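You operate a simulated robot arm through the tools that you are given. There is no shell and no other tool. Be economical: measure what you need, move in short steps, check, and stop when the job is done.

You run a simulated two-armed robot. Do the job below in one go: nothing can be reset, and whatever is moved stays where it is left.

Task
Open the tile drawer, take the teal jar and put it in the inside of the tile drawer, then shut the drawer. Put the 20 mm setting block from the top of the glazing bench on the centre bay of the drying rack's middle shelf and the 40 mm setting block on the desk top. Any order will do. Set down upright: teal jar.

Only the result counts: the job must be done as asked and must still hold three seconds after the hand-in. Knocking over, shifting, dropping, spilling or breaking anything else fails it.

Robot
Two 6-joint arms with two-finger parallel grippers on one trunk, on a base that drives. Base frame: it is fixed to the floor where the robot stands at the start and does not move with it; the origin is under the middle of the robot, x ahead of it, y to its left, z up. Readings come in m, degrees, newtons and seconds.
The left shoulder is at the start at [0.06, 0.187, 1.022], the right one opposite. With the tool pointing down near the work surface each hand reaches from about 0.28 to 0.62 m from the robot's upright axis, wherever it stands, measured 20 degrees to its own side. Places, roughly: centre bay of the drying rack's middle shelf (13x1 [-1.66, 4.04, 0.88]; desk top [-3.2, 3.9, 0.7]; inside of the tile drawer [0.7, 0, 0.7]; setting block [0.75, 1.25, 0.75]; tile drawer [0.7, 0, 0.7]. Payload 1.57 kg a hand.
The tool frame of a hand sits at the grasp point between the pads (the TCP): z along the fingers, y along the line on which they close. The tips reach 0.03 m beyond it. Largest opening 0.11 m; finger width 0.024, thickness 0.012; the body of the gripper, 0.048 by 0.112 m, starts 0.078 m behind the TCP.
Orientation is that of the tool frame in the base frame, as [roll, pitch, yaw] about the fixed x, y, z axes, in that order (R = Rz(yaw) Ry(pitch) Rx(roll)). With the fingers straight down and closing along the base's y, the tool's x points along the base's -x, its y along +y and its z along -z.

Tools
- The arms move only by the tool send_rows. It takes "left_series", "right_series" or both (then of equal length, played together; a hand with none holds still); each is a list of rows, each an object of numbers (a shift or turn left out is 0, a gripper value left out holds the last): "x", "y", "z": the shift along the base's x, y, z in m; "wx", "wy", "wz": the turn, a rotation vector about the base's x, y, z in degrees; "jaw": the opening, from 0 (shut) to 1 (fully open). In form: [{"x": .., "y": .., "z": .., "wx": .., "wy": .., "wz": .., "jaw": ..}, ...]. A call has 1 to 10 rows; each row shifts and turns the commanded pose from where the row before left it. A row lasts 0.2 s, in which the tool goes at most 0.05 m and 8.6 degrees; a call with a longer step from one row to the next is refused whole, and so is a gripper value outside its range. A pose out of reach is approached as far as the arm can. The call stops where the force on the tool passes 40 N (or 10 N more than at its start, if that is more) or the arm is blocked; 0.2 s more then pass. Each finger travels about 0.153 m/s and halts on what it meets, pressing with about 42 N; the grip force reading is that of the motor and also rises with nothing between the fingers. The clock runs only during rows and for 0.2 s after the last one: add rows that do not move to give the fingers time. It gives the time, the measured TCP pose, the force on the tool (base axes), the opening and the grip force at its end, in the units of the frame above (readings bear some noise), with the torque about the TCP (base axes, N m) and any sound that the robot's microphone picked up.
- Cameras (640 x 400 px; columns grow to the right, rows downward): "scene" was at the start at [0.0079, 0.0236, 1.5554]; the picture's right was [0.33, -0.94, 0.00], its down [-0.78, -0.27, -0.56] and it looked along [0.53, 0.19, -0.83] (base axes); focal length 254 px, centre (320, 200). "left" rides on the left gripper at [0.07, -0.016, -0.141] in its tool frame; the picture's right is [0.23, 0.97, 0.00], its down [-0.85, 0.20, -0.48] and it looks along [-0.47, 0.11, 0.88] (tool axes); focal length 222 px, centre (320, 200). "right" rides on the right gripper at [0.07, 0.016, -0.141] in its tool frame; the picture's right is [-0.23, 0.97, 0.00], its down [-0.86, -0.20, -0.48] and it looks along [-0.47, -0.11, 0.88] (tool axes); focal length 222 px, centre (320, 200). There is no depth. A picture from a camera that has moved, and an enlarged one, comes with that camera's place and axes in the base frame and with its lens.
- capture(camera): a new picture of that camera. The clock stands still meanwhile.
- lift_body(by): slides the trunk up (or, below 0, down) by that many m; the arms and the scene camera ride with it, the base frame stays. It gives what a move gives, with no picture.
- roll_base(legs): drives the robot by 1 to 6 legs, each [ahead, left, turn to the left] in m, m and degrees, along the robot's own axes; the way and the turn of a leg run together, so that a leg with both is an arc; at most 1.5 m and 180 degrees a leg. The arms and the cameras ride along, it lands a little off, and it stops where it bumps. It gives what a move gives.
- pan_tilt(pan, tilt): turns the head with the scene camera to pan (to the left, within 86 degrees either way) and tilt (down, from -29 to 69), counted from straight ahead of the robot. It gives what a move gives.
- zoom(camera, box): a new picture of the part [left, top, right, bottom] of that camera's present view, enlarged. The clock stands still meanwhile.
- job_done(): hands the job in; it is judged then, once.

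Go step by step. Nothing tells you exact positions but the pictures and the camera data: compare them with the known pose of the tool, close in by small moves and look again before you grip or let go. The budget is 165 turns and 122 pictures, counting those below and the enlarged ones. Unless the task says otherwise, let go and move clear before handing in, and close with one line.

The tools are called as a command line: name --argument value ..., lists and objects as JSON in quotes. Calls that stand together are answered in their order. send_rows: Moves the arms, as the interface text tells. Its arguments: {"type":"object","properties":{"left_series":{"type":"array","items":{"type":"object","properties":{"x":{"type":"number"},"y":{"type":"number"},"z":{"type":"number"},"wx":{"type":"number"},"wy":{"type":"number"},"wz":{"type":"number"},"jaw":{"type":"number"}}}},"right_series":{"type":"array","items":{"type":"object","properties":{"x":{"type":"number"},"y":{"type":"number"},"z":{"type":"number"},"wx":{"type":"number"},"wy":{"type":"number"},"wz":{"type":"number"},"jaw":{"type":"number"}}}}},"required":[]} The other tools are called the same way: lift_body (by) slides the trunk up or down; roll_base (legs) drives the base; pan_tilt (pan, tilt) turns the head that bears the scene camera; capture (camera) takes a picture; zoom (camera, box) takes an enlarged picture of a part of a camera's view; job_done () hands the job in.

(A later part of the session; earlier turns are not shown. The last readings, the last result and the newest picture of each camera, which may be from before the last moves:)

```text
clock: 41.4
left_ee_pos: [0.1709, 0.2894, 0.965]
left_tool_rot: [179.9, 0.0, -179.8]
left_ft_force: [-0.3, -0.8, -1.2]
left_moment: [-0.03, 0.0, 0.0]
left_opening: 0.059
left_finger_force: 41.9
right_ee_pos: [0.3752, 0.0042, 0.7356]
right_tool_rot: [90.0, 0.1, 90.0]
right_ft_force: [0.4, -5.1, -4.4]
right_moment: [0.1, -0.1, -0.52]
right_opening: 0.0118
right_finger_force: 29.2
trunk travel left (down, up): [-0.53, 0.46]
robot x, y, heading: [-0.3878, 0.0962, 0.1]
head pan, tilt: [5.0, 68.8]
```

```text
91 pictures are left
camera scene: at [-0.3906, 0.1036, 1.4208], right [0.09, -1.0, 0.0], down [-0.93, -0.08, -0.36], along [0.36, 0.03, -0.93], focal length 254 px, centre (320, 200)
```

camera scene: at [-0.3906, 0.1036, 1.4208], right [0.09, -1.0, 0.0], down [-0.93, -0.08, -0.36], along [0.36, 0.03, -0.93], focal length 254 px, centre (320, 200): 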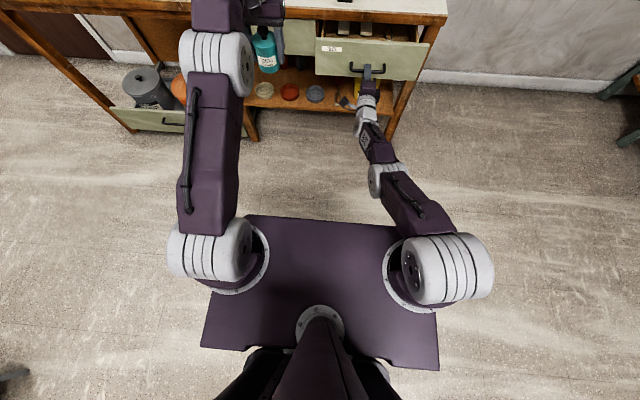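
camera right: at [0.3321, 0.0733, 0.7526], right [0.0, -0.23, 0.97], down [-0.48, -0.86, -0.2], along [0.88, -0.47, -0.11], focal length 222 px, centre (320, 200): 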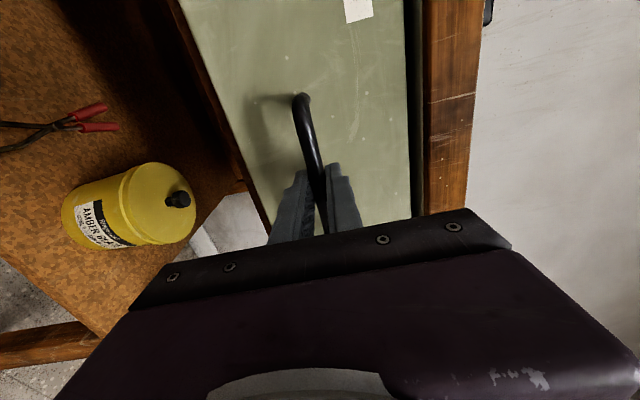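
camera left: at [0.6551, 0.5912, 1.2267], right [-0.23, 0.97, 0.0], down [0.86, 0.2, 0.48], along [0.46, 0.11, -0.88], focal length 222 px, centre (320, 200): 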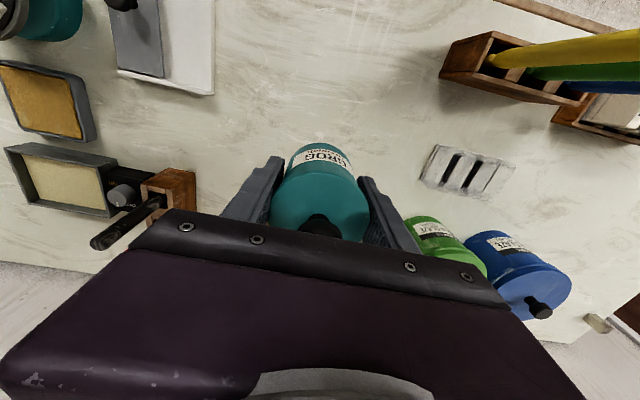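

It opens and there are things inside. I pull further.

roll_base --legs '[[-0.13, 0, 0]]'

pan_tilt --pan -10 --tilt 52

capture --camera "scene"

```text
clock: 42.7
left_ee_pos: [0.043, 0.288, 0.9642]
left_tool_rot: [179.9, -0.1, -179.9]
left_ft_force: [-0.3, 0.2, -1.3]
left_moment: [-0.06, -0.02, 0.01]
left_opening: 0.0591
left_finger_force: 41.9
right_ee_pos: [0.2462, 0.0031, 0.735]
right_tool_rot: [90.1, 0.1, 89.9]
right_ft_force: [0.3, 0.0, -2.2]
right_moment: [0.13, -0.03, -0.31]
right_opening: 0.0116
right_finger_force: 28.8
trunk travel left (down, up): [-0.53, 0.46]
robot x, y, heading: [-0.5148, 0.0981, -0.2]
head pan, tilt: [5.0, 68.8]
```

```text
clock: 43.5
left_ee_pos: [0.0429, 0.2873, 0.9651]
left_tool_rot: [179.8, 0.0, -180.0]
left_ft_force: [-0.9, -0.9, -1.4]
left_moment: [0.05, -0.02, 0.0]
left_opening: 0.0589
left_finger_force: 41.9
right_ee_pos: [0.247, 0.0033, 0.7353]
right_tool_rot: [90.1, 0.1, 89.9]
right_ft_force: [-0.4, 0.0, 1.2]
right_moment: [0.17, 0.01, 0.03]
right_opening: 0.0118
right_finger_force: 29.3
trunk travel left (down, up): [-0.53, 0.46]
robot x, y, heading: [-0.512, 0.0975, -0.1]
head pan, tilt: [-10.0, 52.0]
```

```text
90 pictures are left
camera scene: at [-0.5008, 0.0864, 1.4401], right [-0.17, -0.99, 0.0], down [-0.78, 0.14, -0.61], along [0.61, -0.11, -0.79], focal length 254 px, centre (320, 200)
```

scene: 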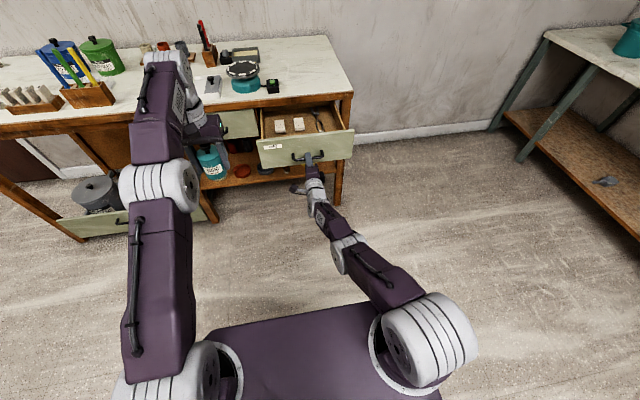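

zoom --camera "scene" --box '[230, 80, 370, 190]'

```text
3.64 times, centred on (300, 135) of scene
camera zoom: at [-0.5008, 0.0864, 1.4401], right [-0.17, -0.99, 0.0], down [-0.78, 0.14, -0.61], along [0.61, -0.11, -0.79], focal length 922 px, centre (393, 436)
```

zoom: 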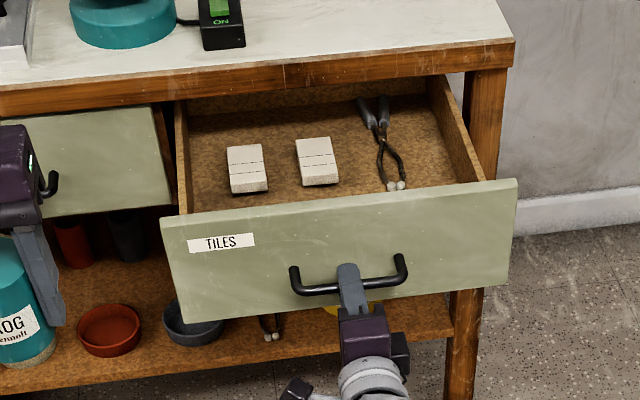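

The drawer is open about 0.23 m, with tile stacks and tongs at the back and free space in front. I release the handle and back away.

send_rows --right_series '[{"jaw": 0.5}, {"jaw": 1.0}, {"jaw": 1.0}, {"jaw": 1.0}]'

roll_base --legs '[[-0.1, 0, 0]]'

lift_body --by 0.2

send_rows --right_series '[{"z": 0.04, "wy": 8}, {"z": 0.04, "wy": 8}, {"z": 0.04, "wy": 8}, {"z": 0.04, "wy": 8}, {"x": -0.03, "wy": 8}, {"x": -0.03, "wy": 8}, {"x": -0.03, "wy": 8}, {"x": -0.03, "wy": 8}, {"x": -0.03, "wy": 8}, {"x": -0.03, "wy": 8, "y": -0.03}]'

capture --camera "scene"

```text
clock: 44.5
left_ee_pos: [0.0429, 0.2871, 0.9642]
left_tool_rot: [179.9, -0.1, -179.9]
left_ft_force: [0.1, 0.6, -1.9]
left_moment: [0.01, 0.01, 0.01]
left_opening: 0.0593
left_finger_force: 41.9
right_ee_pos: [0.2458, 0.0024, 0.7345]
right_tool_rot: [90.0, 0.1, 89.9]
right_ft_force: [0.3, 0.1, -0.3]
right_moment: [0.03, -0.04, -0.01]
right_opening: 0.1098
right_finger_force: 0.1
trunk travel left (down, up): [-0.53, 0.46]
robot x, y, heading: [-0.5152, 0.098, 0.2]
head pan, tilt: [-10.0, 52.0]
```

```text
clock: 45.7
left_ee_pos: [-0.06, 0.2884, 0.9643]
left_tool_rot: [179.9, -0.1, -179.9]
left_ft_force: [-0.6, -0.2, -1.0]
left_moment: [0.03, -0.02, 0.01]
left_opening: 0.0592
left_finger_force: 41.9
right_ee_pos: [0.1447, 0.0027, 0.7342]
right_tool_rot: [90.1, 0.2, 89.9]
right_ft_force: [-0.1, 0.1, -0.1]
right_moment: [-0.01, 0.01, 0.0]
right_opening: 0.1101
right_finger_force: 0.0
trunk travel left (down, up): [-0.53, 0.46]
robot x, y, heading: [-0.6173, 0.104, 0.0]
head pan, tilt: [-10.0, 52.0]
```

```text
clock: 47.8
left_ee_pos: [-0.0583, 0.2876, 1.1642]
left_tool_rot: [179.9, -0.1, -179.9]
left_ft_force: [0.6, -0.3, -1.5]
left_moment: [0.03, 0.01, -0.02]
left_opening: 0.0591
left_finger_force: 41.5
right_ee_pos: [0.1454, 0.0037, 0.9337]
right_tool_rot: [90.2, 0.1, 89.9]
right_ft_force: [0.0, 0.1, -0.3]
right_moment: [-0.02, -0.04, 0.05]
right_opening: 0.1101
right_finger_force: 0.0
trunk travel left (down, up): [-0.73, 0.26]
robot x, y, heading: [-0.6177, 0.0978, -0.0]
head pan, tilt: [-10.0, 52.0]
```

```text
clock: 50.0
left_ee_pos: [-0.0608, 0.2862, 1.1655]
left_tool_rot: [179.8, -0.1, -179.9]
left_ft_force: [-0.5, -1.0, -1.9]
left_moment: [0.01, 0.03, 0.02]
left_opening: 0.0588
left_finger_force: 41.6
right_ee_pos: [-0.0507, 0.0435, 1.0329]
right_tool_rot: [162.7, 5.5, 88.6]
right_ft_force: [-0.7, -0.1, 0.1]
right_moment: [0.01, -0.02, 0.0]
right_opening: 0.11
right_finger_force: 0.0
right hand out of reach, approached as far as the arm can: row 1, 2, 3, 4, 5, 6, 7, 8, 9, 10
trunk travel left (down, up): [-0.73, 0.26]
robot x, y, heading: [-0.6186, 0.0988, -0.0]
head pan, tilt: [-10.0, 52.0]
```

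```text
88 pictures are left
camera scene: at [-0.6038, 0.0843, 1.6401], right [-0.17, -0.98, 0.0], down [-0.78, 0.14, -0.62], along [0.61, -0.11, -0.79], focal length 254 px, centre (320, 200)
```

scene: 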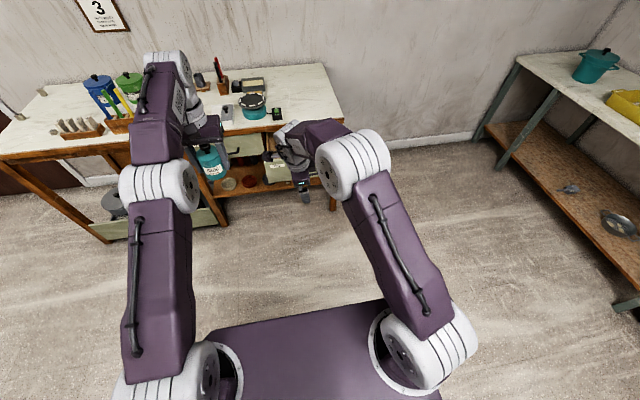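

I swing the right hand to the side and then drive forward to place the jar.

send_rows --right_series '[{"y": -0.04}, {"y": -0.04}, {"y": -0.04}, {"y": -0.04}, {"y": -0.04}, {"y": -0.04}, {"y": -0.04}]'

roll_base --legs '[[0.48, 0, 0]]'

pan_tilt --pan -5 --tilt 60

capture --camera "scene"

capture --camera "left"

```text
clock: 51.6
left_ee_pos: [-0.0589, 0.2861, 1.1644]
left_tool_rot: [179.7, -0.1, -179.9]
left_ft_force: [0.0, -0.5, -2.5]
left_moment: [0.0, 0.05, -0.02]
left_opening: 0.0587
left_finger_force: 42.2
right_ee_pos: [-0.0976, -0.1873, 0.9798]
right_tool_rot: [161.9, 7.6, 88.0]
right_ft_force: [0.1, -1.0, 0.7]
right_moment: [0.05, 0.01, 0.04]
right_opening: 0.1099
right_finger_force: 0.0
right hand out of reach, approached as far as the arm can: row 2, 3, 4, 5, 6, 7
trunk travel left (down, up): [-0.73, 0.26]
robot x, y, heading: [-0.6146, 0.0998, 0.3]
head pan, tilt: [-10.0, 52.0]
```

```text
clock: 54.5
left_ee_pos: [0.4142, 0.2888, 1.1651]
left_tool_rot: [179.8, -0.2, 180.0]
left_ft_force: [0.5, -0.2, -1.9]
left_moment: [-0.06, 0.01, 0.0]
left_opening: 0.0592
left_finger_force: 41.7
right_ee_pos: [0.3759, -0.1874, 0.9819]
right_tool_rot: [162.1, 7.7, 87.7]
right_ft_force: [-0.2, -0.3, 0.5]
right_moment: [0.04, -0.02, 0.01]
right_opening: 0.1099
right_finger_force: 0.0
trunk travel left (down, up): [-0.73, 0.26]
robot x, y, heading: [-0.1444, 0.0963, -0.2]
head pan, tilt: [-10.0, 52.0]
```

```text
clock: 55.1
left_ee_pos: [0.415, 0.2858, 1.1646]
left_tool_rot: [179.8, -0.1, 180.0]
left_ft_force: [0.1, 0.1, -1.3]
left_moment: [0.01, -0.01, -0.01]
left_opening: 0.0591
left_finger_force: 42.4
right_ee_pos: [0.3759, -0.187, 0.9814]
right_tool_rot: [161.9, 7.7, 88.0]
right_ft_force: [0.5, -0.1, 0.8]
right_moment: [-0.01, 0.0, -0.01]
right_opening: 0.1099
right_finger_force: 0.1
trunk travel left (down, up): [-0.73, 0.26]
robot x, y, heading: [-0.1395, 0.0975, -0.1]
head pan, tilt: [-5.0, 60.0]
```

```text
87 pictures are left
camera scene: at [-0.1352, 0.0936, 1.6302], right [-0.09, -1.0, 0.0], down [-0.86, 0.08, -0.5], along [0.5, -0.04, -0.87], focal length 254 px, centre (320, 200)
```

scene: 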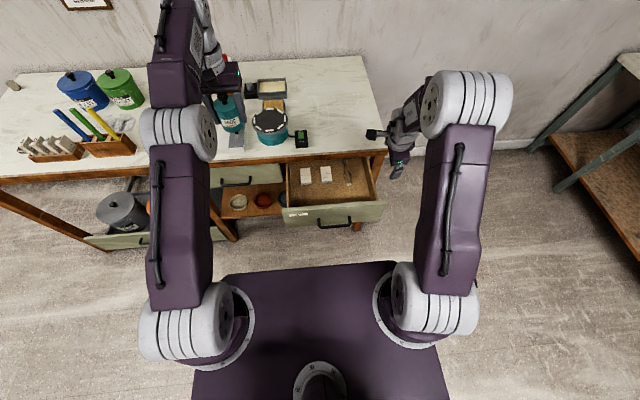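

```text
86 pictures are left
camera left: at [0.3459, 0.2694, 1.3059], right [-0.23, 0.97, 0.0], down [0.86, 0.2, 0.48], along [0.46, 0.11, -0.88], focal length 222 px, centre (320, 200)
```

left: 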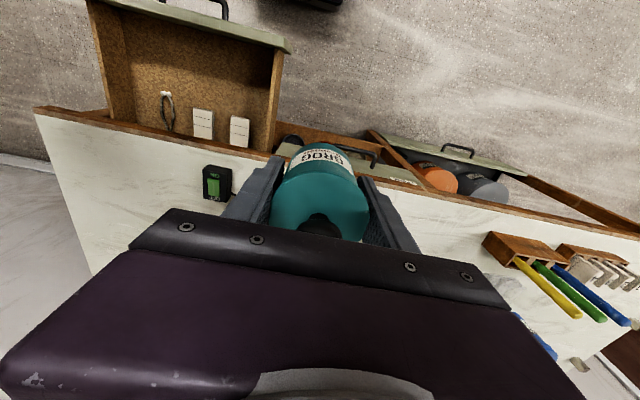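

The front half of the drawer is clear; I zoom to measure it.

zoom --camera "scene" --box '[270, 130, 400, 235]'

```text
3.81 times, centred on (335, 182) of scene
camera zoom: at [-0.1352, 0.0936, 1.6302], right [-0.09, -1.0, 0.0], down [-0.86, 0.08, -0.5], along [0.5, -0.04, -0.87], focal length 966 px, centre (263, 267)
```

zoom: 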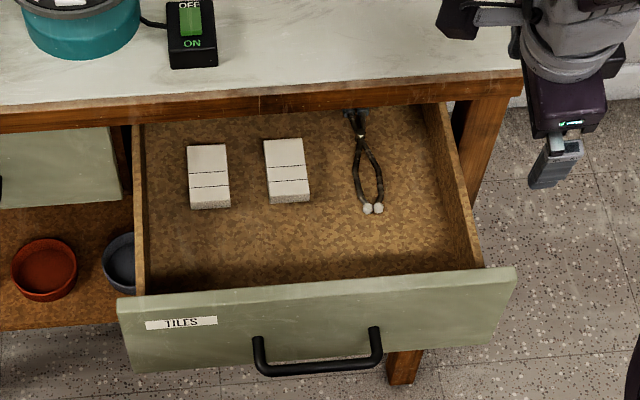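

Free space runs about x 0.33–0.47; I'll put the jar at (0.40, 0.06). Moving over and partly down.

send_rows --left_series '[{"x": -0.003, "y": -0.045}, {"x": -0.003, "y": -0.045}, {"x": -0.003, "y": -0.045}, {"x": -0.003, "y": -0.045}, {"x": -0.003, "y": -0.045}, {"z": -0.045}, {"z": -0.045}, {"z": -0.045}, {"z": -0.045}, {"z": -0.045}]'

send_rows --left_series '[{"z": -0.045}, {"z": -0.04}, {}]'

capture --camera "left"

capture --camera "scene"

```text
clock: 57.4
left_ee_pos: [0.4087, 0.0686, 0.9715]
left_tool_rot: [179.9, -0.2, -179.9]
left_ft_force: [1.0, -0.9, -2.2]
left_moment: [0.02, 0.04, 0.04]
left_opening: 0.0588
left_finger_force: 41.9
left hand out of reach, approached as far as the arm can: row 3, 4, 5, 6, 7, 8, 9, 10
right_ee_pos: [0.3771, -0.1872, 0.9806]
right_tool_rot: [162.0, 7.7, 87.9]
right_ft_force: [0.1, -0.2, 0.1]
right_moment: [-0.02, 0.01, 0.03]
right_opening: 0.1099
right_finger_force: 0.0
trunk travel left (down, up): [-0.73, 0.26]
robot x, y, heading: [-0.1395, 0.0998, 0.1]
head pan, tilt: [-5.0, 60.0]
```

```text
clock: 58.1
left_ee_pos: [0.4076, 0.0711, 0.8878]
left_tool_rot: [180.0, 0.0, 179.9]
left_ft_force: [0.4, -0.8, -1.3]
left_moment: [0.0, -0.04, 0.01]
left_opening: 0.0588
left_finger_force: 42.3
right_ee_pos: [0.3756, -0.1867, 0.9812]
right_tool_rot: [161.9, 7.7, 87.8]
right_ft_force: [-0.3, 0.6, 0.5]
right_moment: [0.01, -0.02, -0.01]
right_opening: 0.1099
right_finger_force: 0.1
trunk travel left (down, up): [-0.73, 0.26]
robot x, y, heading: [-0.144, 0.0973, -0.1]
head pan, tilt: [-5.0, 60.0]
```

```text
84 pictures are left
camera left: at [0.3377, 0.0533, 1.0295], right [-0.23, 0.97, 0.0], down [0.86, 0.2, 0.48], along [0.47, 0.11, -0.88], focal length 222 px, centre (320, 200)
```

left: 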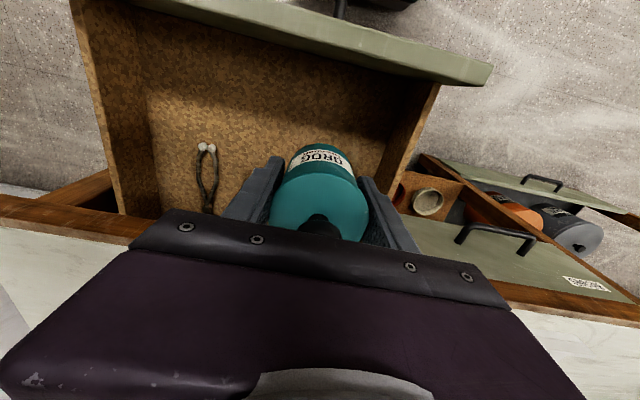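

```text
83 pictures are left
camera scene: at [-0.1365, 0.0935, 1.6302], right [-0.09, -1.0, 0.0], down [-0.86, 0.08, -0.5], along [0.5, -0.04, -0.87], focal length 254 px, centre (320, 200)
```

scene: 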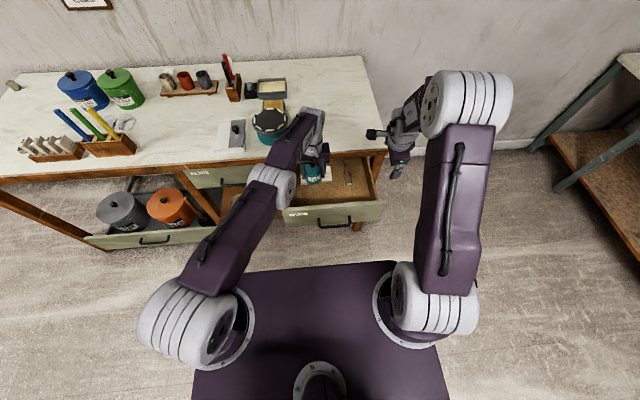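

The jar is above the clear area. I descend to near the drawer floor.

send_rows --left_series '[{"x": -0.007, "z": -0.03}, {"z": -0.03}, {"z": -0.03}, {"z": -0.02}, {}]'

capture --camera "left"

zoom --camera "scene" --box '[250, 130, 400, 235]'

```text
clock: 59.4
left_ee_pos: [0.3838, 0.0768, 0.7844]
left_tool_rot: [179.9, -0.1, 180.0]
left_ft_force: [0.2, 0.0, -2.3]
left_moment: [-0.04, 0.05, 0.01]
left_opening: 0.0586
left_finger_force: 41.8
left hand out of reach, approached as far as the arm can: row 2, 3, 4
right_ee_pos: [0.3753, -0.1861, 0.9815]
right_tool_rot: [162.1, 7.7, 87.9]
right_ft_force: [-0.6, -0.2, -0.2]
right_moment: [0.0, 0.0, -0.02]
right_opening: 0.1101
right_finger_force: 0.2
trunk travel left (down, up): [-0.73, 0.26]
robot x, y, heading: [-0.1407, 0.1027, -0.1]
head pan, tilt: [-5.0, 60.0]
```

```text
82 pictures are left
camera left: at [0.3135, 0.0582, 0.9262], right [-0.23, 0.97, 0.0], down [0.86, 0.2, 0.48], along [0.46, 0.11, -0.88], focal length 222 px, centre (320, 200)
```

left: 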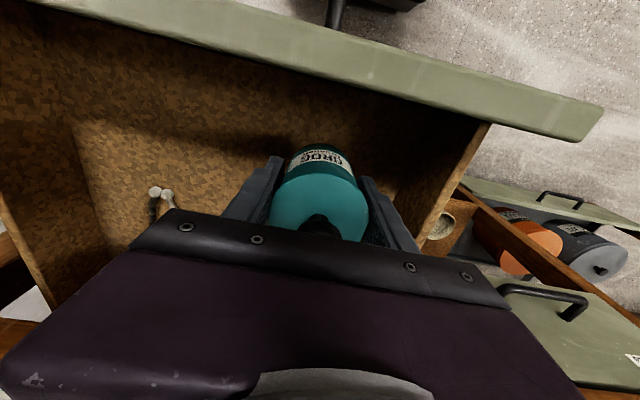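

```text
3.81 times, centred on (325, 182) of scene
camera zoom: at [-0.136, 0.0935, 1.6302], right [-0.09, -1.0, 0.0], down [-0.86, 0.08, -0.5], along [0.5, -0.04, -0.87], focal length 966 px, centre (301, 267)
```

zoom: 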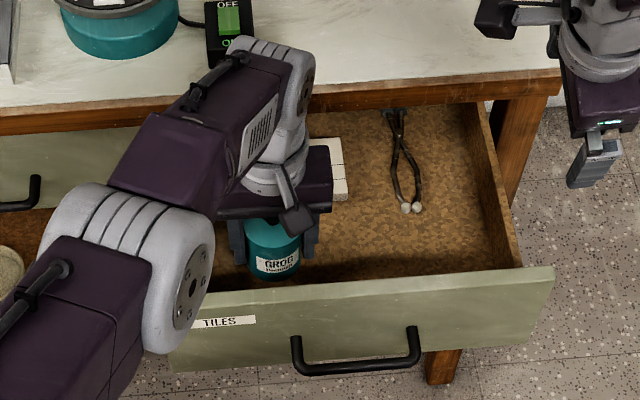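

The arm hit its downward limit with the trunk this high. I raise the hand slightly, lower the trunk, then finish the descent with the arm in small steps.

send_rows --left_series '[{"z": 0.04}, {"z": 0.03}]'

lift_body --by -0.07

send_rows --left_series '[{"x": 0.008, "z": -0.008}, {}]'

```text
clock: 60.0
left_ee_pos: [0.3824, 0.0756, 0.8564]
left_tool_rot: [179.8, -0.1, -180.0]
left_ft_force: [0.6, 1.5, -1.0]
left_moment: [0.03, -0.01, 0.03]
left_opening: 0.0589
left_finger_force: 42.0
right_ee_pos: [0.3763, -0.188, 0.9816]
right_tool_rot: [161.9, 7.7, 87.8]
right_ft_force: [0.0, 0.1, 0.3]
right_moment: [-0.01, 0.01, 0.0]
right_opening: 0.1098
right_finger_force: 0.1
trunk travel left (down, up): [-0.73, 0.26]
robot x, y, heading: [-0.1458, 0.0969, -0.0]
head pan, tilt: [-5.0, 60.0]
```

```text
clock: 61.0
left_ee_pos: [0.3837, 0.0754, 0.7852]
left_tool_rot: [179.8, 0.0, -179.9]
left_ft_force: [0.3, -0.2, -2.5]
left_moment: [0.03, 0.03, -0.01]
left_opening: 0.0588
left_finger_force: 42.5
right_ee_pos: [0.3755, -0.1876, 0.9108]
right_tool_rot: [162.0, 7.7, 87.9]
right_ft_force: [0.6, 0.3, -1.2]
right_moment: [-0.01, -0.02, -0.01]
right_opening: 0.1099
right_finger_force: 0.1
trunk travel left (down, up): [-0.66, 0.33]
robot x, y, heading: [-0.1388, 0.1015, 0.0]
head pan, tilt: [-5.0, 60.0]
```

```text
clock: 61.6
left_ee_pos: [0.3912, 0.0766, 0.7765]
left_tool_rot: [179.8, 0.0, -180.0]
left_ft_force: [-0.3, -1.1, -0.9]
left_moment: [-0.02, -0.01, 0.01]
left_opening: 0.0588
left_finger_force: 41.6
right_ee_pos: [0.3766, -0.189, 0.9114]
right_tool_rot: [162.1, 7.8, 87.8]
right_ft_force: [-0.2, 0.1, 0.1]
right_moment: [-0.03, -0.03, 0.01]
right_opening: 0.1102
right_finger_force: 0.1
trunk travel left (down, up): [-0.66, 0.33]
robot x, y, heading: [-0.1402, 0.1012, -0.0]
head pan, tilt: [-5.0, 60.0]
```

send_rows --left_series '[{"z": -0.006}, {}]'

send_rows --left_series '[{"z": -0.006}, {}]'

send_rows --left_series '[{"z": -0.004}, {}]'

zoom --camera "scene" --box '[250, 130, 400, 235]'

```text
clock: 62.2
left_ee_pos: [0.3913, 0.0749, 0.771]
left_tool_rot: [179.8, -0.2, 179.9]
left_ft_force: [-0.3, 0.1, -1.2]
left_moment: [0.02, 0.01, -0.01]
left_opening: 0.0588
left_finger_force: 42.1
right_ee_pos: [0.3763, -0.1866, 0.9132]
right_tool_rot: [162.0, 7.6, 87.8]
right_ft_force: [0.3, 0.3, 0.3]
right_moment: [-0.02, -0.02, -0.02]
right_opening: 0.1104
right_finger_force: 0.0
trunk travel left (down, up): [-0.66, 0.33]
robot x, y, heading: [-0.144, 0.0968, -0.0]
head pan, tilt: [-5.0, 60.0]
```

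```text
clock: 62.8
left_ee_pos: [0.3913, 0.0758, 0.7667]
left_tool_rot: [179.7, -0.1, 180.0]
left_ft_force: [0.2, -0.7, -2.6]
left_moment: [0.02, 0.02, 0.04]
left_opening: 0.0589
left_finger_force: 41.5
right_ee_pos: [0.3759, -0.1866, 0.9113]
right_tool_rot: [162.0, 7.7, 87.9]
right_ft_force: [0.6, 0.2, -0.2]
right_moment: [0.05, 0.01, 0.0]
right_opening: 0.1101
right_finger_force: 0.1
trunk travel left (down, up): [-0.66, 0.33]
robot x, y, heading: [-0.1449, 0.0985, -0.1]
head pan, tilt: [-5.0, 60.0]
```

```text
clock: 63.4
left_ee_pos: [0.3927, 0.0756, 0.7615]
left_tool_rot: [179.8, -0.1, 180.0]
left_ft_force: [-0.2, 0.1, -1.5]
left_moment: [-0.01, 0.02, 0.01]
left_opening: 0.0589
left_finger_force: 41.8
right_ee_pos: [0.3753, -0.1872, 0.9109]
right_tool_rot: [162.1, 7.7, 87.9]
right_ft_force: [-0.1, -0.2, 0.8]
right_moment: [0.03, 0.06, -0.01]
right_opening: 0.11
right_finger_force: 0.2
trunk travel left (down, up): [-0.66, 0.33]
robot x, y, heading: [-0.1453, 0.0977, -0.1]
head pan, tilt: [-5.0, 60.0]
```

```text
3.81 times, centred on (325, 182) of scene
camera zoom: at [-0.136, 0.0935, 1.5602], right [-0.09, -1.0, 0.0], down [-0.86, 0.08, -0.5], along [0.5, -0.04, -0.87], focal length 966 px, centre (301, 267)
```

zoom: 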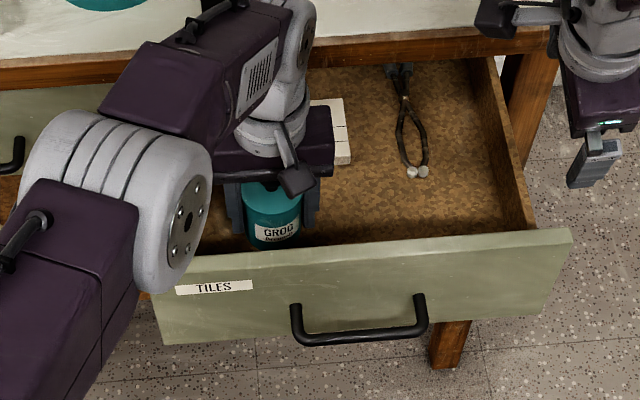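

No contact yet; I keep descending in small steps.

send_rows --left_series '[{"z": -0.006}, {}]'

send_rows --left_series '[{"z": -0.006}, {}]'

send_rows --left_series '[{"z": -0.005}, {}]'

capture --camera "left"

```text
clock: 64.0
left_ee_pos: [0.3925, 0.0754, 0.7559]
left_tool_rot: [179.8, -0.1, 179.9]
left_ft_force: [0.6, -0.7, -1.1]
left_moment: [-0.01, 0.02, 0.03]
left_opening: 0.0587
left_finger_force: 42.1
right_ee_pos: [0.3763, -0.1864, 0.9112]
right_tool_rot: [162.0, 7.8, 87.7]
right_ft_force: [-0.1, 0.1, -0.9]
right_moment: [0.01, 0.0, -0.01]
right_opening: 0.1099
right_finger_force: 0.2
trunk travel left (down, up): [-0.66, 0.33]
robot x, y, heading: [-0.1466, 0.1006, -0.1]
head pan, tilt: [-5.0, 60.0]
```

```text
clock: 64.6
left_ee_pos: [0.3926, 0.0747, 0.7497]
left_tool_rot: [179.8, -0.1, -180.0]
left_ft_force: [0.3, -0.8, -1.0]
left_moment: [-0.03, 0.02, -0.02]
left_opening: 0.0586
left_finger_force: 41.9
right_ee_pos: [0.3761, -0.1861, 0.9108]
right_tool_rot: [162.0, 7.8, 87.8]
right_ft_force: [-0.1, -1.0, -0.5]
right_moment: [-0.03, 0.01, 0.0]
right_opening: 0.1099
right_finger_force: 0.1
trunk travel left (down, up): [-0.66, 0.33]
robot x, y, heading: [-0.1458, 0.0999, -0.0]
head pan, tilt: [-5.0, 60.0]
```

```text
clock: 65.2
left_ee_pos: [0.392, 0.075, 0.7457]
left_tool_rot: [179.9, 0.0, -180.0]
left_ft_force: [1.4, 1.3, 12.5]
left_moment: [-0.2, -0.08, 0.03]
left_opening: 0.0589
left_finger_force: 42.2
right_ee_pos: [0.374, -0.1875, 0.9127]
right_tool_rot: [161.9, 7.9, 87.8]
right_ft_force: [0.4, 0.1, -0.3]
right_moment: [0.0, 0.0, 0.02]
right_opening: 0.1102
right_finger_force: 0.0
trunk travel left (down, up): [-0.66, 0.33]
robot x, y, heading: [-0.1399, 0.1022, 0.4]
head pan, tilt: [-5.0, 60.0]
```

```text
79 pictures are left
camera left: at [0.3217, 0.0574, 0.8874], right [-0.23, 0.97, 0.0], down [0.85, 0.2, 0.48], along [0.47, 0.11, -0.88], focal length 222 px, centre (320, 200)
```

left: 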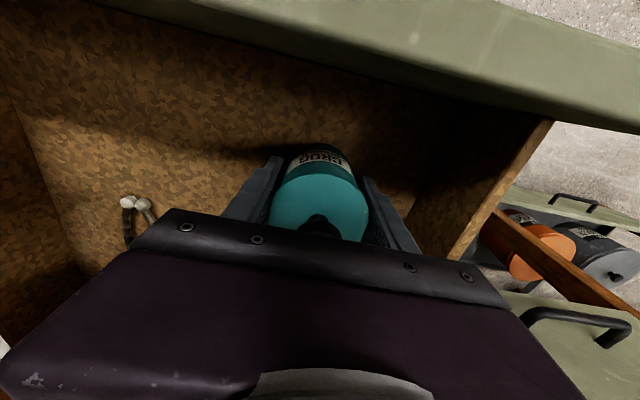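

Contact at the expected height (floor ≈ 0.70). I release and lift straight up.

send_rows --left_series '[{"z": 0.001, "jaw": 0.7}, {"jaw": 0.8}, {"jaw": 0.8}, {"z": 0.03}, {"z": 0.04}, {"z": 0.04}, {"z": 0.04}, {"z": 0.04}, {"z": 0.04}, {}]'

capture --camera "left"

```text
clock: 67.4
left_ee_pos: [0.3928, 0.0772, 0.9747]
left_tool_rot: [179.8, -0.1, 180.0]
left_ft_force: [0.6, -0.6, 0.2]
left_moment: [-0.01, 0.04, 0.0]
left_opening: 0.0881
left_finger_force: 0.1
right_ee_pos: [0.3768, -0.187, 0.9106]
right_tool_rot: [161.9, 7.8, 87.9]
right_ft_force: [0.7, -0.7, 0.2]
right_moment: [-0.02, 0.04, 0.02]
right_opening: 0.1103
right_finger_force: 0.1
trunk travel left (down, up): [-0.66, 0.33]
robot x, y, heading: [-0.1412, 0.1012, 0.2]
head pan, tilt: [-5.0, 60.0]
```

```text
78 pictures are left
camera left: at [0.3225, 0.0586, 1.1157], right [-0.23, 0.97, 0.0], down [0.86, 0.2, 0.48], along [0.46, 0.11, -0.88], focal length 222 px, centre (320, 200)
```

left: 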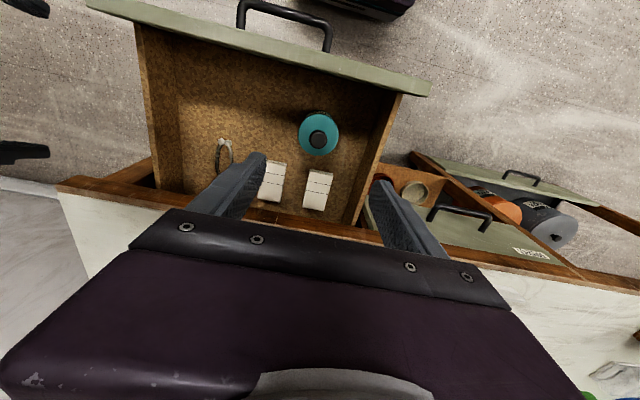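

The jar stands upright in the drawer. To shut it I'll re-grip the handle with the right hand as before: back off, move the left hand aside, re-level the right hand.

roll_base --legs '[[-0.48, 0, 0]]'

send_rows --left_series '[{"y": 0.04, "z": 0.03}, {"y": 0.04, "z": 0.03}, {"y": 0.04, "z": 0.03}, {"y": 0.04, "z": 0.02}, {"y": 0.04}, {"y": 0.02}]'

lift_body --by -0.13

send_rows --right_series '[{"wx": 7.7, "x": 0.025, "y": 0.02}, {"wz": 2, "wy": -6, "x": 0.025, "y": 0.02}, {"wy": -8, "x": 0.025, "y": 0.02}, {"wy": -8, "x": 0.025, "y": 0.02}, {"wy": -8, "x": 0.025, "y": 0.02}, {"wy": -8, "x": 0.025, "y": 0.02}, {"wy": -8, "x": 0.025, "y": 0.02}, {"wy": -8, "x": 0.02, "y": 0.02}, {"wy": -8, "x": 0.02, "y": 0.02}, {"wy": -8, "y": 0.012, "x": 0.02}]'

```text
clock: 70.3
left_ee_pos: [-0.0881, 0.0763, 0.9734]
left_tool_rot: [179.8, -0.1, -179.9]
left_ft_force: [0.0, 0.2, 0.0]
left_moment: [0.0, 0.01, 0.0]
left_opening: 0.0878
left_finger_force: 0.0
right_ee_pos: [-0.1047, -0.1869, 0.9121]
right_tool_rot: [162.0, 7.7, 87.9]
right_ft_force: [-0.2, 0.3, -0.5]
right_moment: [-0.02, 0.0, 0.01]
right_opening: 0.1103
right_finger_force: 0.0
trunk travel left (down, up): [-0.66, 0.33]
robot x, y, heading: [-0.6241, 0.101, 0.3]
head pan, tilt: [-5.0, 60.0]
```

```text
clock: 71.7
left_ee_pos: [-0.0885, 0.2971, 1.0832]
left_tool_rot: [179.9, -0.2, -180.0]
left_ft_force: [0.6, 0.2, -0.7]
left_moment: [0.01, -0.01, 0.03]
left_opening: 0.088
left_finger_force: 0.0
right_ee_pos: [-0.1039, -0.1869, 0.9104]
right_tool_rot: [162.0, 7.7, 87.9]
right_ft_force: [0.1, 0.0, 0.4]
right_moment: [0.02, 0.03, 0.01]
right_opening: 0.11
right_finger_force: 0.0
trunk travel left (down, up): [-0.66, 0.33]
robot x, y, heading: [-0.6263, 0.1004, 0.1]
head pan, tilt: [-5.0, 60.0]
```

```text
clock: 73.3
left_ee_pos: [-0.088, 0.2972, 0.9555]
left_tool_rot: [179.8, -0.1, -179.8]
left_ft_force: [-0.2, 0.6, -1.0]
left_moment: [-0.03, -0.01, -0.02]
left_opening: 0.088
left_finger_force: 0.1
right_ee_pos: [-0.1032, -0.187, 0.7815]
right_tool_rot: [162.0, 7.6, 87.8]
right_ft_force: [-0.3, 0.5, -0.3]
right_moment: [0.02, -0.03, 0.01]
right_opening: 0.11
right_finger_force: 0.1
trunk travel left (down, up): [-0.53, 0.46]
robot x, y, heading: [-0.6224, 0.1006, -0.1]
head pan, tilt: [-5.0, 60.0]
```

```text
clock: 75.5
left_ee_pos: [-0.0885, 0.2974, 0.9528]
left_tool_rot: [179.7, -0.1, -179.9]
left_ft_force: [0.1, 0.2, 0.1]
left_moment: [0.0, 0.01, 0.0]
left_opening: 0.0878
left_finger_force: 0.1
right_ee_pos: [0.0847, 0.0003, 0.7628]
right_tool_rot: [101.3, 1.1, 84.2]
right_ft_force: [-0.1, -0.5, 0.9]
right_moment: [-0.01, -0.01, 0.0]
right_opening: 0.1101
right_finger_force: 0.0
right hand out of reach, approached as far as the arm can: row 1, 2, 3, 4, 10
trunk travel left (down, up): [-0.53, 0.46]
robot x, y, heading: [-0.6207, 0.0965, 0.1]
head pan, tilt: [-5.0, 60.0]
```

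Nearly level; I correct the last degrees and move out to handle height.

send_rows --right_series '[{"wz": 6, "x": 0.02, "z": -0.008}, {"wy": -6, "x": 0.02, "z": -0.01}, {"wy": -5, "x": 0.02, "z": -0.01}, {}]'

capture --camera "right"

capture --camera "scene"

```text
clock: 76.5
left_ee_pos: [-0.0888, 0.2977, 0.9554]
left_tool_rot: [179.9, -0.1, -179.9]
left_ft_force: [-0.4, 0.3, -0.2]
left_moment: [0.0, 0.01, 0.0]
left_opening: 0.088
left_finger_force: 0.0
right_ee_pos: [0.1421, 0.0004, 0.7346]
right_tool_rot: [91.4, 1.1, 90.0]
right_ft_force: [0.0, -0.8, 0.1]
right_moment: [-0.01, 0.01, 0.0]
right_opening: 0.1102
right_finger_force: 0.1
trunk travel left (down, up): [-0.53, 0.46]
robot x, y, heading: [-0.6272, 0.0989, 0.5]
head pan, tilt: [-5.0, 60.0]
```

```text
77 pictures are left
camera right: at [0.0, 0.0706, 0.7543], right [0.02, -0.21, 0.98], down [-0.48, -0.86, -0.17], along [0.87, -0.47, -0.12], focal length 222 px, centre (320, 200)
```

right: 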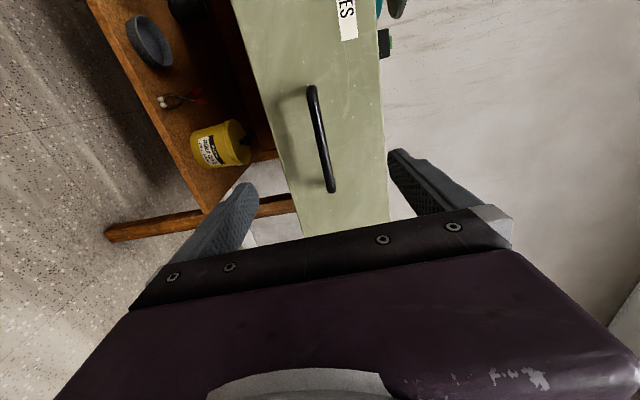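

```text
76 pictures are left
camera scene: at [-0.6169, 0.0938, 1.4302], right [-0.09, -1.0, 0.0], down [-0.86, 0.07, -0.5], along [0.5, -0.04, -0.87], focal length 254 px, centre (320, 200)
```

scene: 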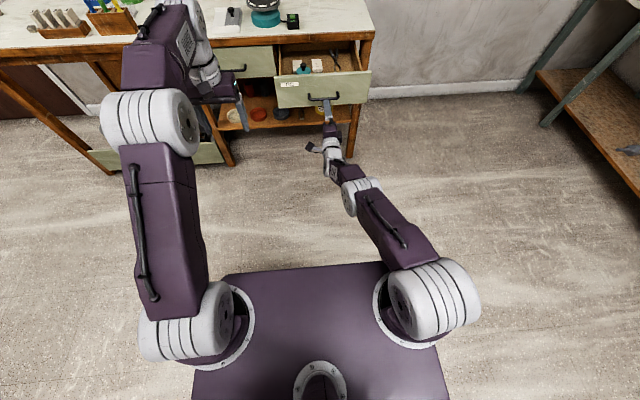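

Aligned with the handle. I drive forward onto it and grip.

roll_base --legs '[[0.1, 0, 0]]'

send_rows --right_series '[{"jaw": 0.5}, {"jaw": 0.0}, {"jaw": 0.0}, {"jaw": 0.0}, {"jaw": 0.0}]'

capture --camera "right"

```text
clock: 77.6
left_ee_pos: [0.0095, 0.2987, 0.9533]
left_tool_rot: [179.8, 0.0, -179.7]
left_ft_force: [0.6, 1.3, -0.3]
left_moment: [-0.01, 0.0, -0.01]
left_opening: 0.0881
left_finger_force: 0.1
right_ee_pos: [0.2396, 0.0032, 0.7344]
right_tool_rot: [91.4, 1.2, 90.1]
right_ft_force: [0.1, -0.4, -0.1]
right_moment: [0.01, -0.02, 0.0]
right_opening: 0.1101
right_finger_force: 0.0
trunk travel left (down, up): [-0.53, 0.46]
robot x, y, heading: [-0.5261, 0.1028, 0.2]
head pan, tilt: [-5.0, 60.0]
```

```text
clock: 78.8
left_ee_pos: [0.0074, 0.2992, 0.954]
left_tool_rot: [179.8, 0.0, -179.7]
left_ft_force: [-0.3, -1.0, 1.2]
left_moment: [0.01, -0.01, 0.0]
left_opening: 0.0879
left_finger_force: 0.1
right_ee_pos: [0.2405, 0.003, 0.7352]
right_tool_rot: [91.4, 1.1, 90.1]
right_ft_force: [1.1, 0.4, 1.3]
right_moment: [0.75, -0.01, -0.11]
right_opening: 0.0122
right_finger_force: 29.7
trunk travel left (down, up): [-0.53, 0.46]
robot x, y, heading: [-0.5287, 0.0972, 0.2]
head pan, tilt: [-5.0, 60.0]
```

```text
75 pictures are left
camera right: at [0.0981, 0.0721, 0.755], right [0.02, -0.21, 0.98], down [-0.48, -0.86, -0.17], along [0.88, -0.47, -0.12], focal length 222 px, centre (320, 200)
```

right: 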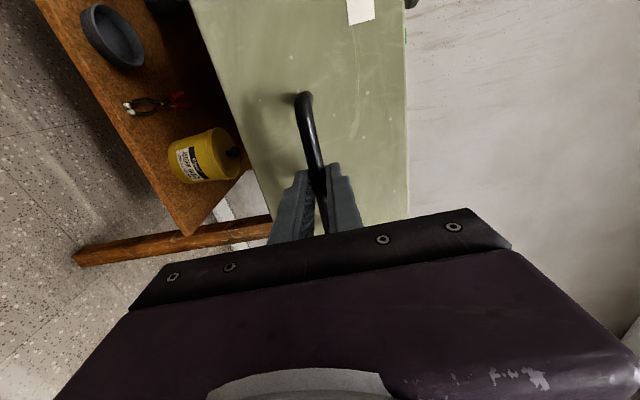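

Gripped. I push partway and check the jar's clearance to the bench rail.

roll_base --legs '[[0.08, 0, 0]]'

zoom --camera "scene" --box '[250, 30, 400, 130]'

```text
clock: 79.9
left_ee_pos: [0.0904, 0.299, 0.9537]
left_tool_rot: [179.7, -0.2, -179.9]
left_ft_force: [0.4, 0.5, -0.4]
left_moment: [-0.01, 0.04, 0.02]
left_opening: 0.0881
left_finger_force: 0.1
right_ee_pos: [0.3191, 0.0031, 0.7353]
right_tool_rot: [91.3, 1.1, 90.1]
right_ft_force: [-0.1, 2.1, 3.8]
right_moment: [0.72, -0.01, 0.14]
right_opening: 0.0124
right_finger_force: 29.6
trunk travel left (down, up): [-0.53, 0.46]
robot x, y, heading: [-0.4461, 0.0999, 0.2]
head pan, tilt: [-5.0, 60.0]
```

```text
4.00 times, centred on (325, 80) of scene
camera zoom: at [-0.4381, 0.0939, 1.4302], right [-0.08, -1.0, 0.0], down [-0.86, 0.07, -0.5], along [0.5, -0.04, -0.87], focal length 1014 px, centre (300, 680)
```

zoom: 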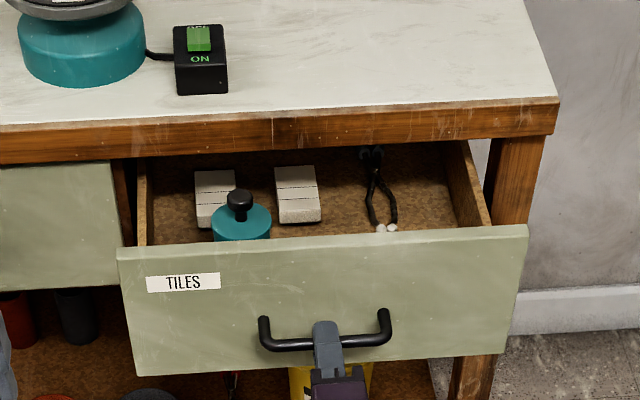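

Knob top ≈ 0.807 versus rail underside ≈ 0.825: it should clear. I push on in stages.

roll_base --legs '[[0.05, 0, 0]]'

zoom --camera "scene" --box '[250, 30, 400, 130]'

```text
clock: 80.8
left_ee_pos: [0.1409, 0.2993, 0.953]
left_tool_rot: [179.8, -0.2, -179.9]
left_ft_force: [0.2, -0.7, 0.2]
left_moment: [-0.01, 0.05, 0.02]
left_opening: 0.088
left_finger_force: 0.1
right_ee_pos: [0.3713, 0.0037, 0.7359]
right_tool_rot: [91.3, 1.0, 90.2]
right_ft_force: [-0.7, 5.3, 2.2]
right_moment: [0.72, 0.01, 0.46]
right_opening: 0.0121
right_finger_force: 29.2
trunk travel left (down, up): [-0.53, 0.46]
robot x, y, heading: [-0.3924, 0.0991, 0.2]
head pan, tilt: [-5.0, 60.0]
```

```text
4.00 times, centred on (325, 80) of scene
camera zoom: at [-0.3867, 0.0947, 1.4302], right [-0.09, -1.0, 0.0], down [-0.86, 0.07, -0.5], along [0.5, -0.04, -0.87], focal length 1014 px, centre (300, 680)
```

zoom: 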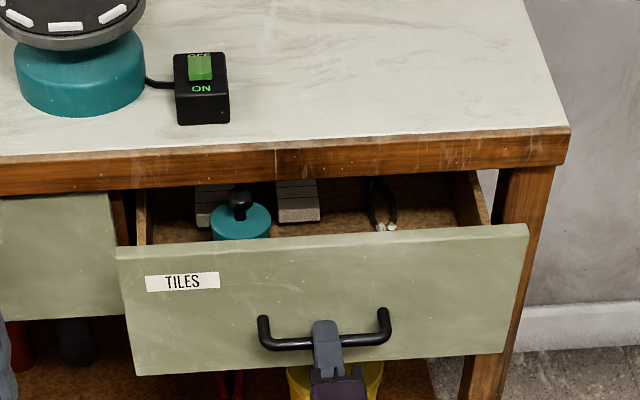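

The knob is passing beneath the rail with no contact. I push the rest.

roll_base --legs '[[0.05, 0, 0]]'

roll_base --legs '[[0.047, 0, 0]]'

zoom --camera "scene" --box '[250, 30, 400, 130]'

```text
clock: 81.7
left_ee_pos: [0.1908, 0.2997, 0.9521]
left_tool_rot: [179.7, -0.2, -179.8]
left_ft_force: [0.3, 0.1, -0.1]
left_moment: [-0.01, 0.03, 0.02]
left_opening: 0.0882
left_finger_force: 0.2
right_ee_pos: [0.4218, 0.0043, 0.7353]
right_tool_rot: [91.3, 1.1, 90.1]
right_ft_force: [0.6, 2.1, -0.3]
right_moment: [0.76, 0.08, 0.34]
right_opening: 0.0122
right_finger_force: 29.6
trunk travel left (down, up): [-0.53, 0.46]
robot x, y, heading: [-0.3485, 0.1023, 0.2]
head pan, tilt: [-5.0, 60.0]
```

```text
clock: 82.6
left_ee_pos: [0.2374, 0.2987, 0.9524]
left_tool_rot: [179.8, -0.2, -179.8]
left_ft_force: [0.3, -0.2, 0.4]
left_moment: [0.04, 0.0, -0.02]
left_opening: 0.0879
left_finger_force: 0.1
right_ee_pos: [0.4699, 0.0033, 0.7351]
right_tool_rot: [91.3, 1.0, 90.1]
right_ft_force: [5.9, 2.2, -7.2]
right_moment: [0.73, 0.08, 0.13]
right_opening: 0.0119
right_finger_force: 29.2
trunk travel left (down, up): [-0.53, 0.46]
robot x, y, heading: [-0.2971, 0.1052, 0.1]
head pan, tilt: [-5.0, 60.0]
```

```text
4.00 times, centred on (325, 80) of scene
camera zoom: at [-0.2886, 0.0942, 1.4301], right [-0.08, -1.0, 0.0], down [-0.86, 0.07, -0.5], along [0.5, -0.04, -0.87], focal length 1014 px, centre (300, 680)
```

zoom: 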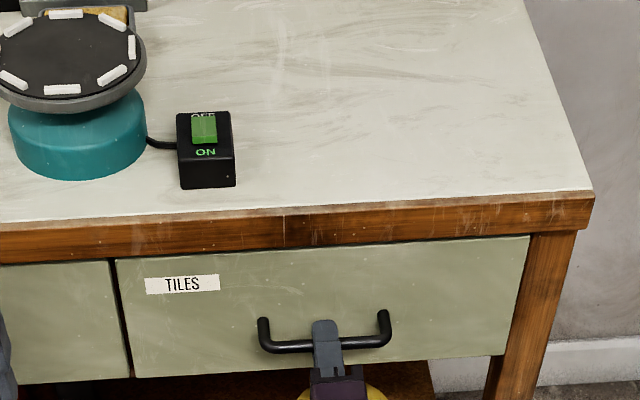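

The drawer is shut flush. I release and back away.

send_rows --right_series '[{"jaw": 0.5}, {"jaw": 1.0}, {"jaw": 1.0}, {"jaw": 1.0}]'

roll_base --legs '[[-0.15, 0, 0]]'

lift_body --by 0.2

zoom --camera "scene" --box '[150, 0, 450, 180]'

```text
clock: 83.6
left_ee_pos: [0.2363, 0.2996, 0.9548]
left_tool_rot: [179.8, -0.1, -179.8]
left_ft_force: [0.1, 1.0, 0.3]
left_moment: [-0.01, 0.03, 0.0]
left_opening: 0.088
left_finger_force: 0.1
right_ee_pos: [0.4684, 0.0048, 0.7361]
right_tool_rot: [91.2, 1.1, 90.1]
right_ft_force: [-0.5, -0.1, 0.5]
right_moment: [-0.01, 0.01, 0.01]
right_opening: 0.1101
right_finger_force: 0.1
trunk travel left (down, up): [-0.53, 0.46]
robot x, y, heading: [-0.2972, 0.1024, 0.1]
head pan, tilt: [-5.0, 60.0]
```

```text
clock: 85.0
left_ee_pos: [0.0855, 0.2964, 0.9538]
left_tool_rot: [179.7, 0.0, 180.0]
left_ft_force: [-0.4, -0.1, -0.1]
left_moment: [0.01, -0.05, 0.02]
left_opening: 0.0877
left_finger_force: 0.1
right_ee_pos: [0.3151, 0.0014, 0.7371]
right_tool_rot: [91.1, 1.1, 89.9]
right_ft_force: [-0.4, 0.4, 0.3]
right_moment: [0.03, 0.01, -0.01]
right_opening: 0.1099
right_finger_force: 0.0
trunk travel left (down, up): [-0.53, 0.46]
robot x, y, heading: [-0.4463, 0.1037, -0.1]
head pan, tilt: [-5.0, 60.0]
```

```text
clock: 87.2
left_ee_pos: [0.0853, 0.2965, 1.1547]
left_tool_rot: [179.7, -0.1, -180.0]
left_ft_force: [-0.5, 1.3, 0.1]
left_moment: [0.0, 0.01, 0.04]
left_opening: 0.088
left_finger_force: 0.1
right_ee_pos: [0.317, 0.0017, 0.9364]
right_tool_rot: [91.2, 1.1, 89.9]
right_ft_force: [-0.4, -0.3, 0.2]
right_moment: [0.03, 0.0, -0.02]
right_opening: 0.1101
right_finger_force: 0.1
trunk travel left (down, up): [-0.73, 0.26]
robot x, y, heading: [-0.4478, 0.0997, 0.0]
head pan, tilt: [-5.0, 60.0]
```

```text
2.13 times, centred on (300, 90) of scene
camera zoom: at [-0.4425, 0.0941, 1.6302], right [-0.09, -1.0, 0.0], down [-0.86, 0.08, -0.5], along [0.5, -0.04, -0.87], focal length 541 px, centre (363, 435)
```

zoom: 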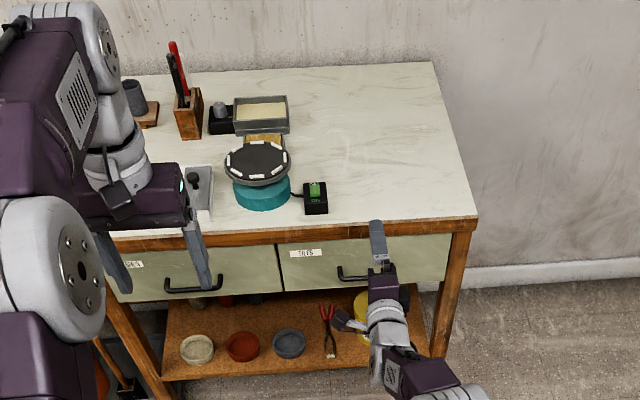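

The drawer is closed and released. Next I fold the right arm to a tool-down pose and go look at the small blocks at the bench's left end.

send_rows --right_series '[{"z": 0.03, "wy": 8}, {"z": 0.03, "wy": 8}, {"z": 0.03, "wy": 8}, {"z": 0.03, "wy": 8}, {"x": -0.02, "y": -0.02, "wy": 8}, {"x": -0.02, "y": -0.03, "wy": 8}, {"x": -0.02, "y": -0.03, "wy": 8}, {"x": -0.02, "y": -0.03, "wy": 8}, {"x": -0.02, "y": -0.03, "wy": 8}, {"x": -0.02, "y": -0.03, "wy": 8}]'

roll_base --legs '[[0.15, 0, 0], [0, 1.0, 0]]'

pan_tilt --pan 10 --tilt 50

capture --camera "scene"

```text
clock: 89.4
left_ee_pos: [0.0851, 0.2981, 1.1544]
left_tool_rot: [179.9, -0.1, 180.0]
left_ft_force: [-0.4, 0.5, 0.1]
left_moment: [-0.01, -0.02, 0.0]
left_opening: 0.0879
left_finger_force: 0.0
right_ee_pos: [0.1063, -0.1051, 0.9902]
right_tool_rot: [165.3, 8.2, 89.3]
right_ft_force: [-0.8, 0.0, -0.5]
right_moment: [-0.04, 0.01, -0.02]
right_opening: 0.1097
right_finger_force: 0.0
right hand out of reach, approached as far as the arm can: row 4, 7, 8, 9, 10
trunk travel left (down, up): [-0.73, 0.26]
robot x, y, heading: [-0.448, 0.1016, -0.2]
head pan, tilt: [-5.0, 60.0]
```

```text
clock: 95.5
left_ee_pos: [0.2281, 1.2941, 1.1539]
left_tool_rot: [179.8, -0.1, -179.3]
left_ft_force: [-0.6, -0.6, -0.3]
left_moment: [0.01, 0.02, -0.01]
left_opening: 0.088
left_finger_force: 0.0
right_ee_pos: [0.2551, 0.8916, 0.9906]
right_tool_rot: [165.2, 8.2, 90.1]
right_ft_force: [-0.5, 0.6, 0.8]
right_moment: [-0.02, 0.02, 0.01]
right_opening: 0.1101
right_finger_force: 0.1
trunk travel left (down, up): [-0.73, 0.26]
robot x, y, heading: [-0.3057, 1.0909, 0.6]
head pan, tilt: [-5.0, 60.0]
```

```text
clock: 96.3
left_ee_pos: [0.228, 1.2952, 1.1542]
left_tool_rot: [179.8, -0.1, -179.3]
left_ft_force: [0.6, -0.3, 0.3]
left_moment: [0.0, 0.04, 0.01]
left_opening: 0.0879
left_finger_force: 0.0
right_ee_pos: [0.2543, 0.8929, 0.9916]
right_tool_rot: [165.3, 8.3, 90.0]
right_ft_force: [0.2, -0.2, -0.1]
right_moment: [0.03, -0.03, 0.0]
right_opening: 0.1101
right_finger_force: 0.1
trunk travel left (down, up): [-0.73, 0.26]
robot x, y, heading: [-0.3038, 1.0909, 0.6]
head pan, tilt: [10.0, 50.0]
```

```text
70 pictures are left
camera scene: at [-0.2885, 1.1047, 1.6427], right [0.18, -0.98, 0.0], down [-0.75, -0.14, -0.64], along [0.63, 0.12, -0.77], focal length 254 px, centre (320, 200)
```

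scene: 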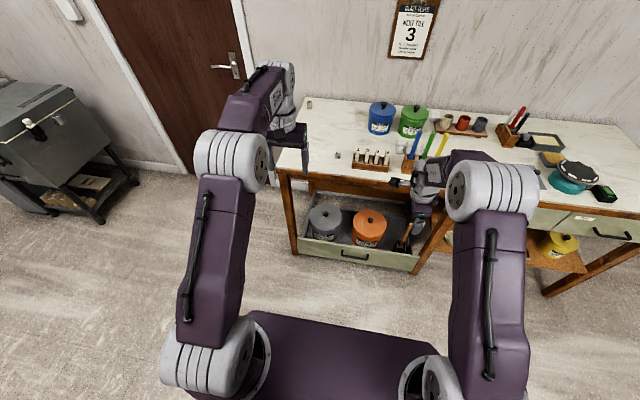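

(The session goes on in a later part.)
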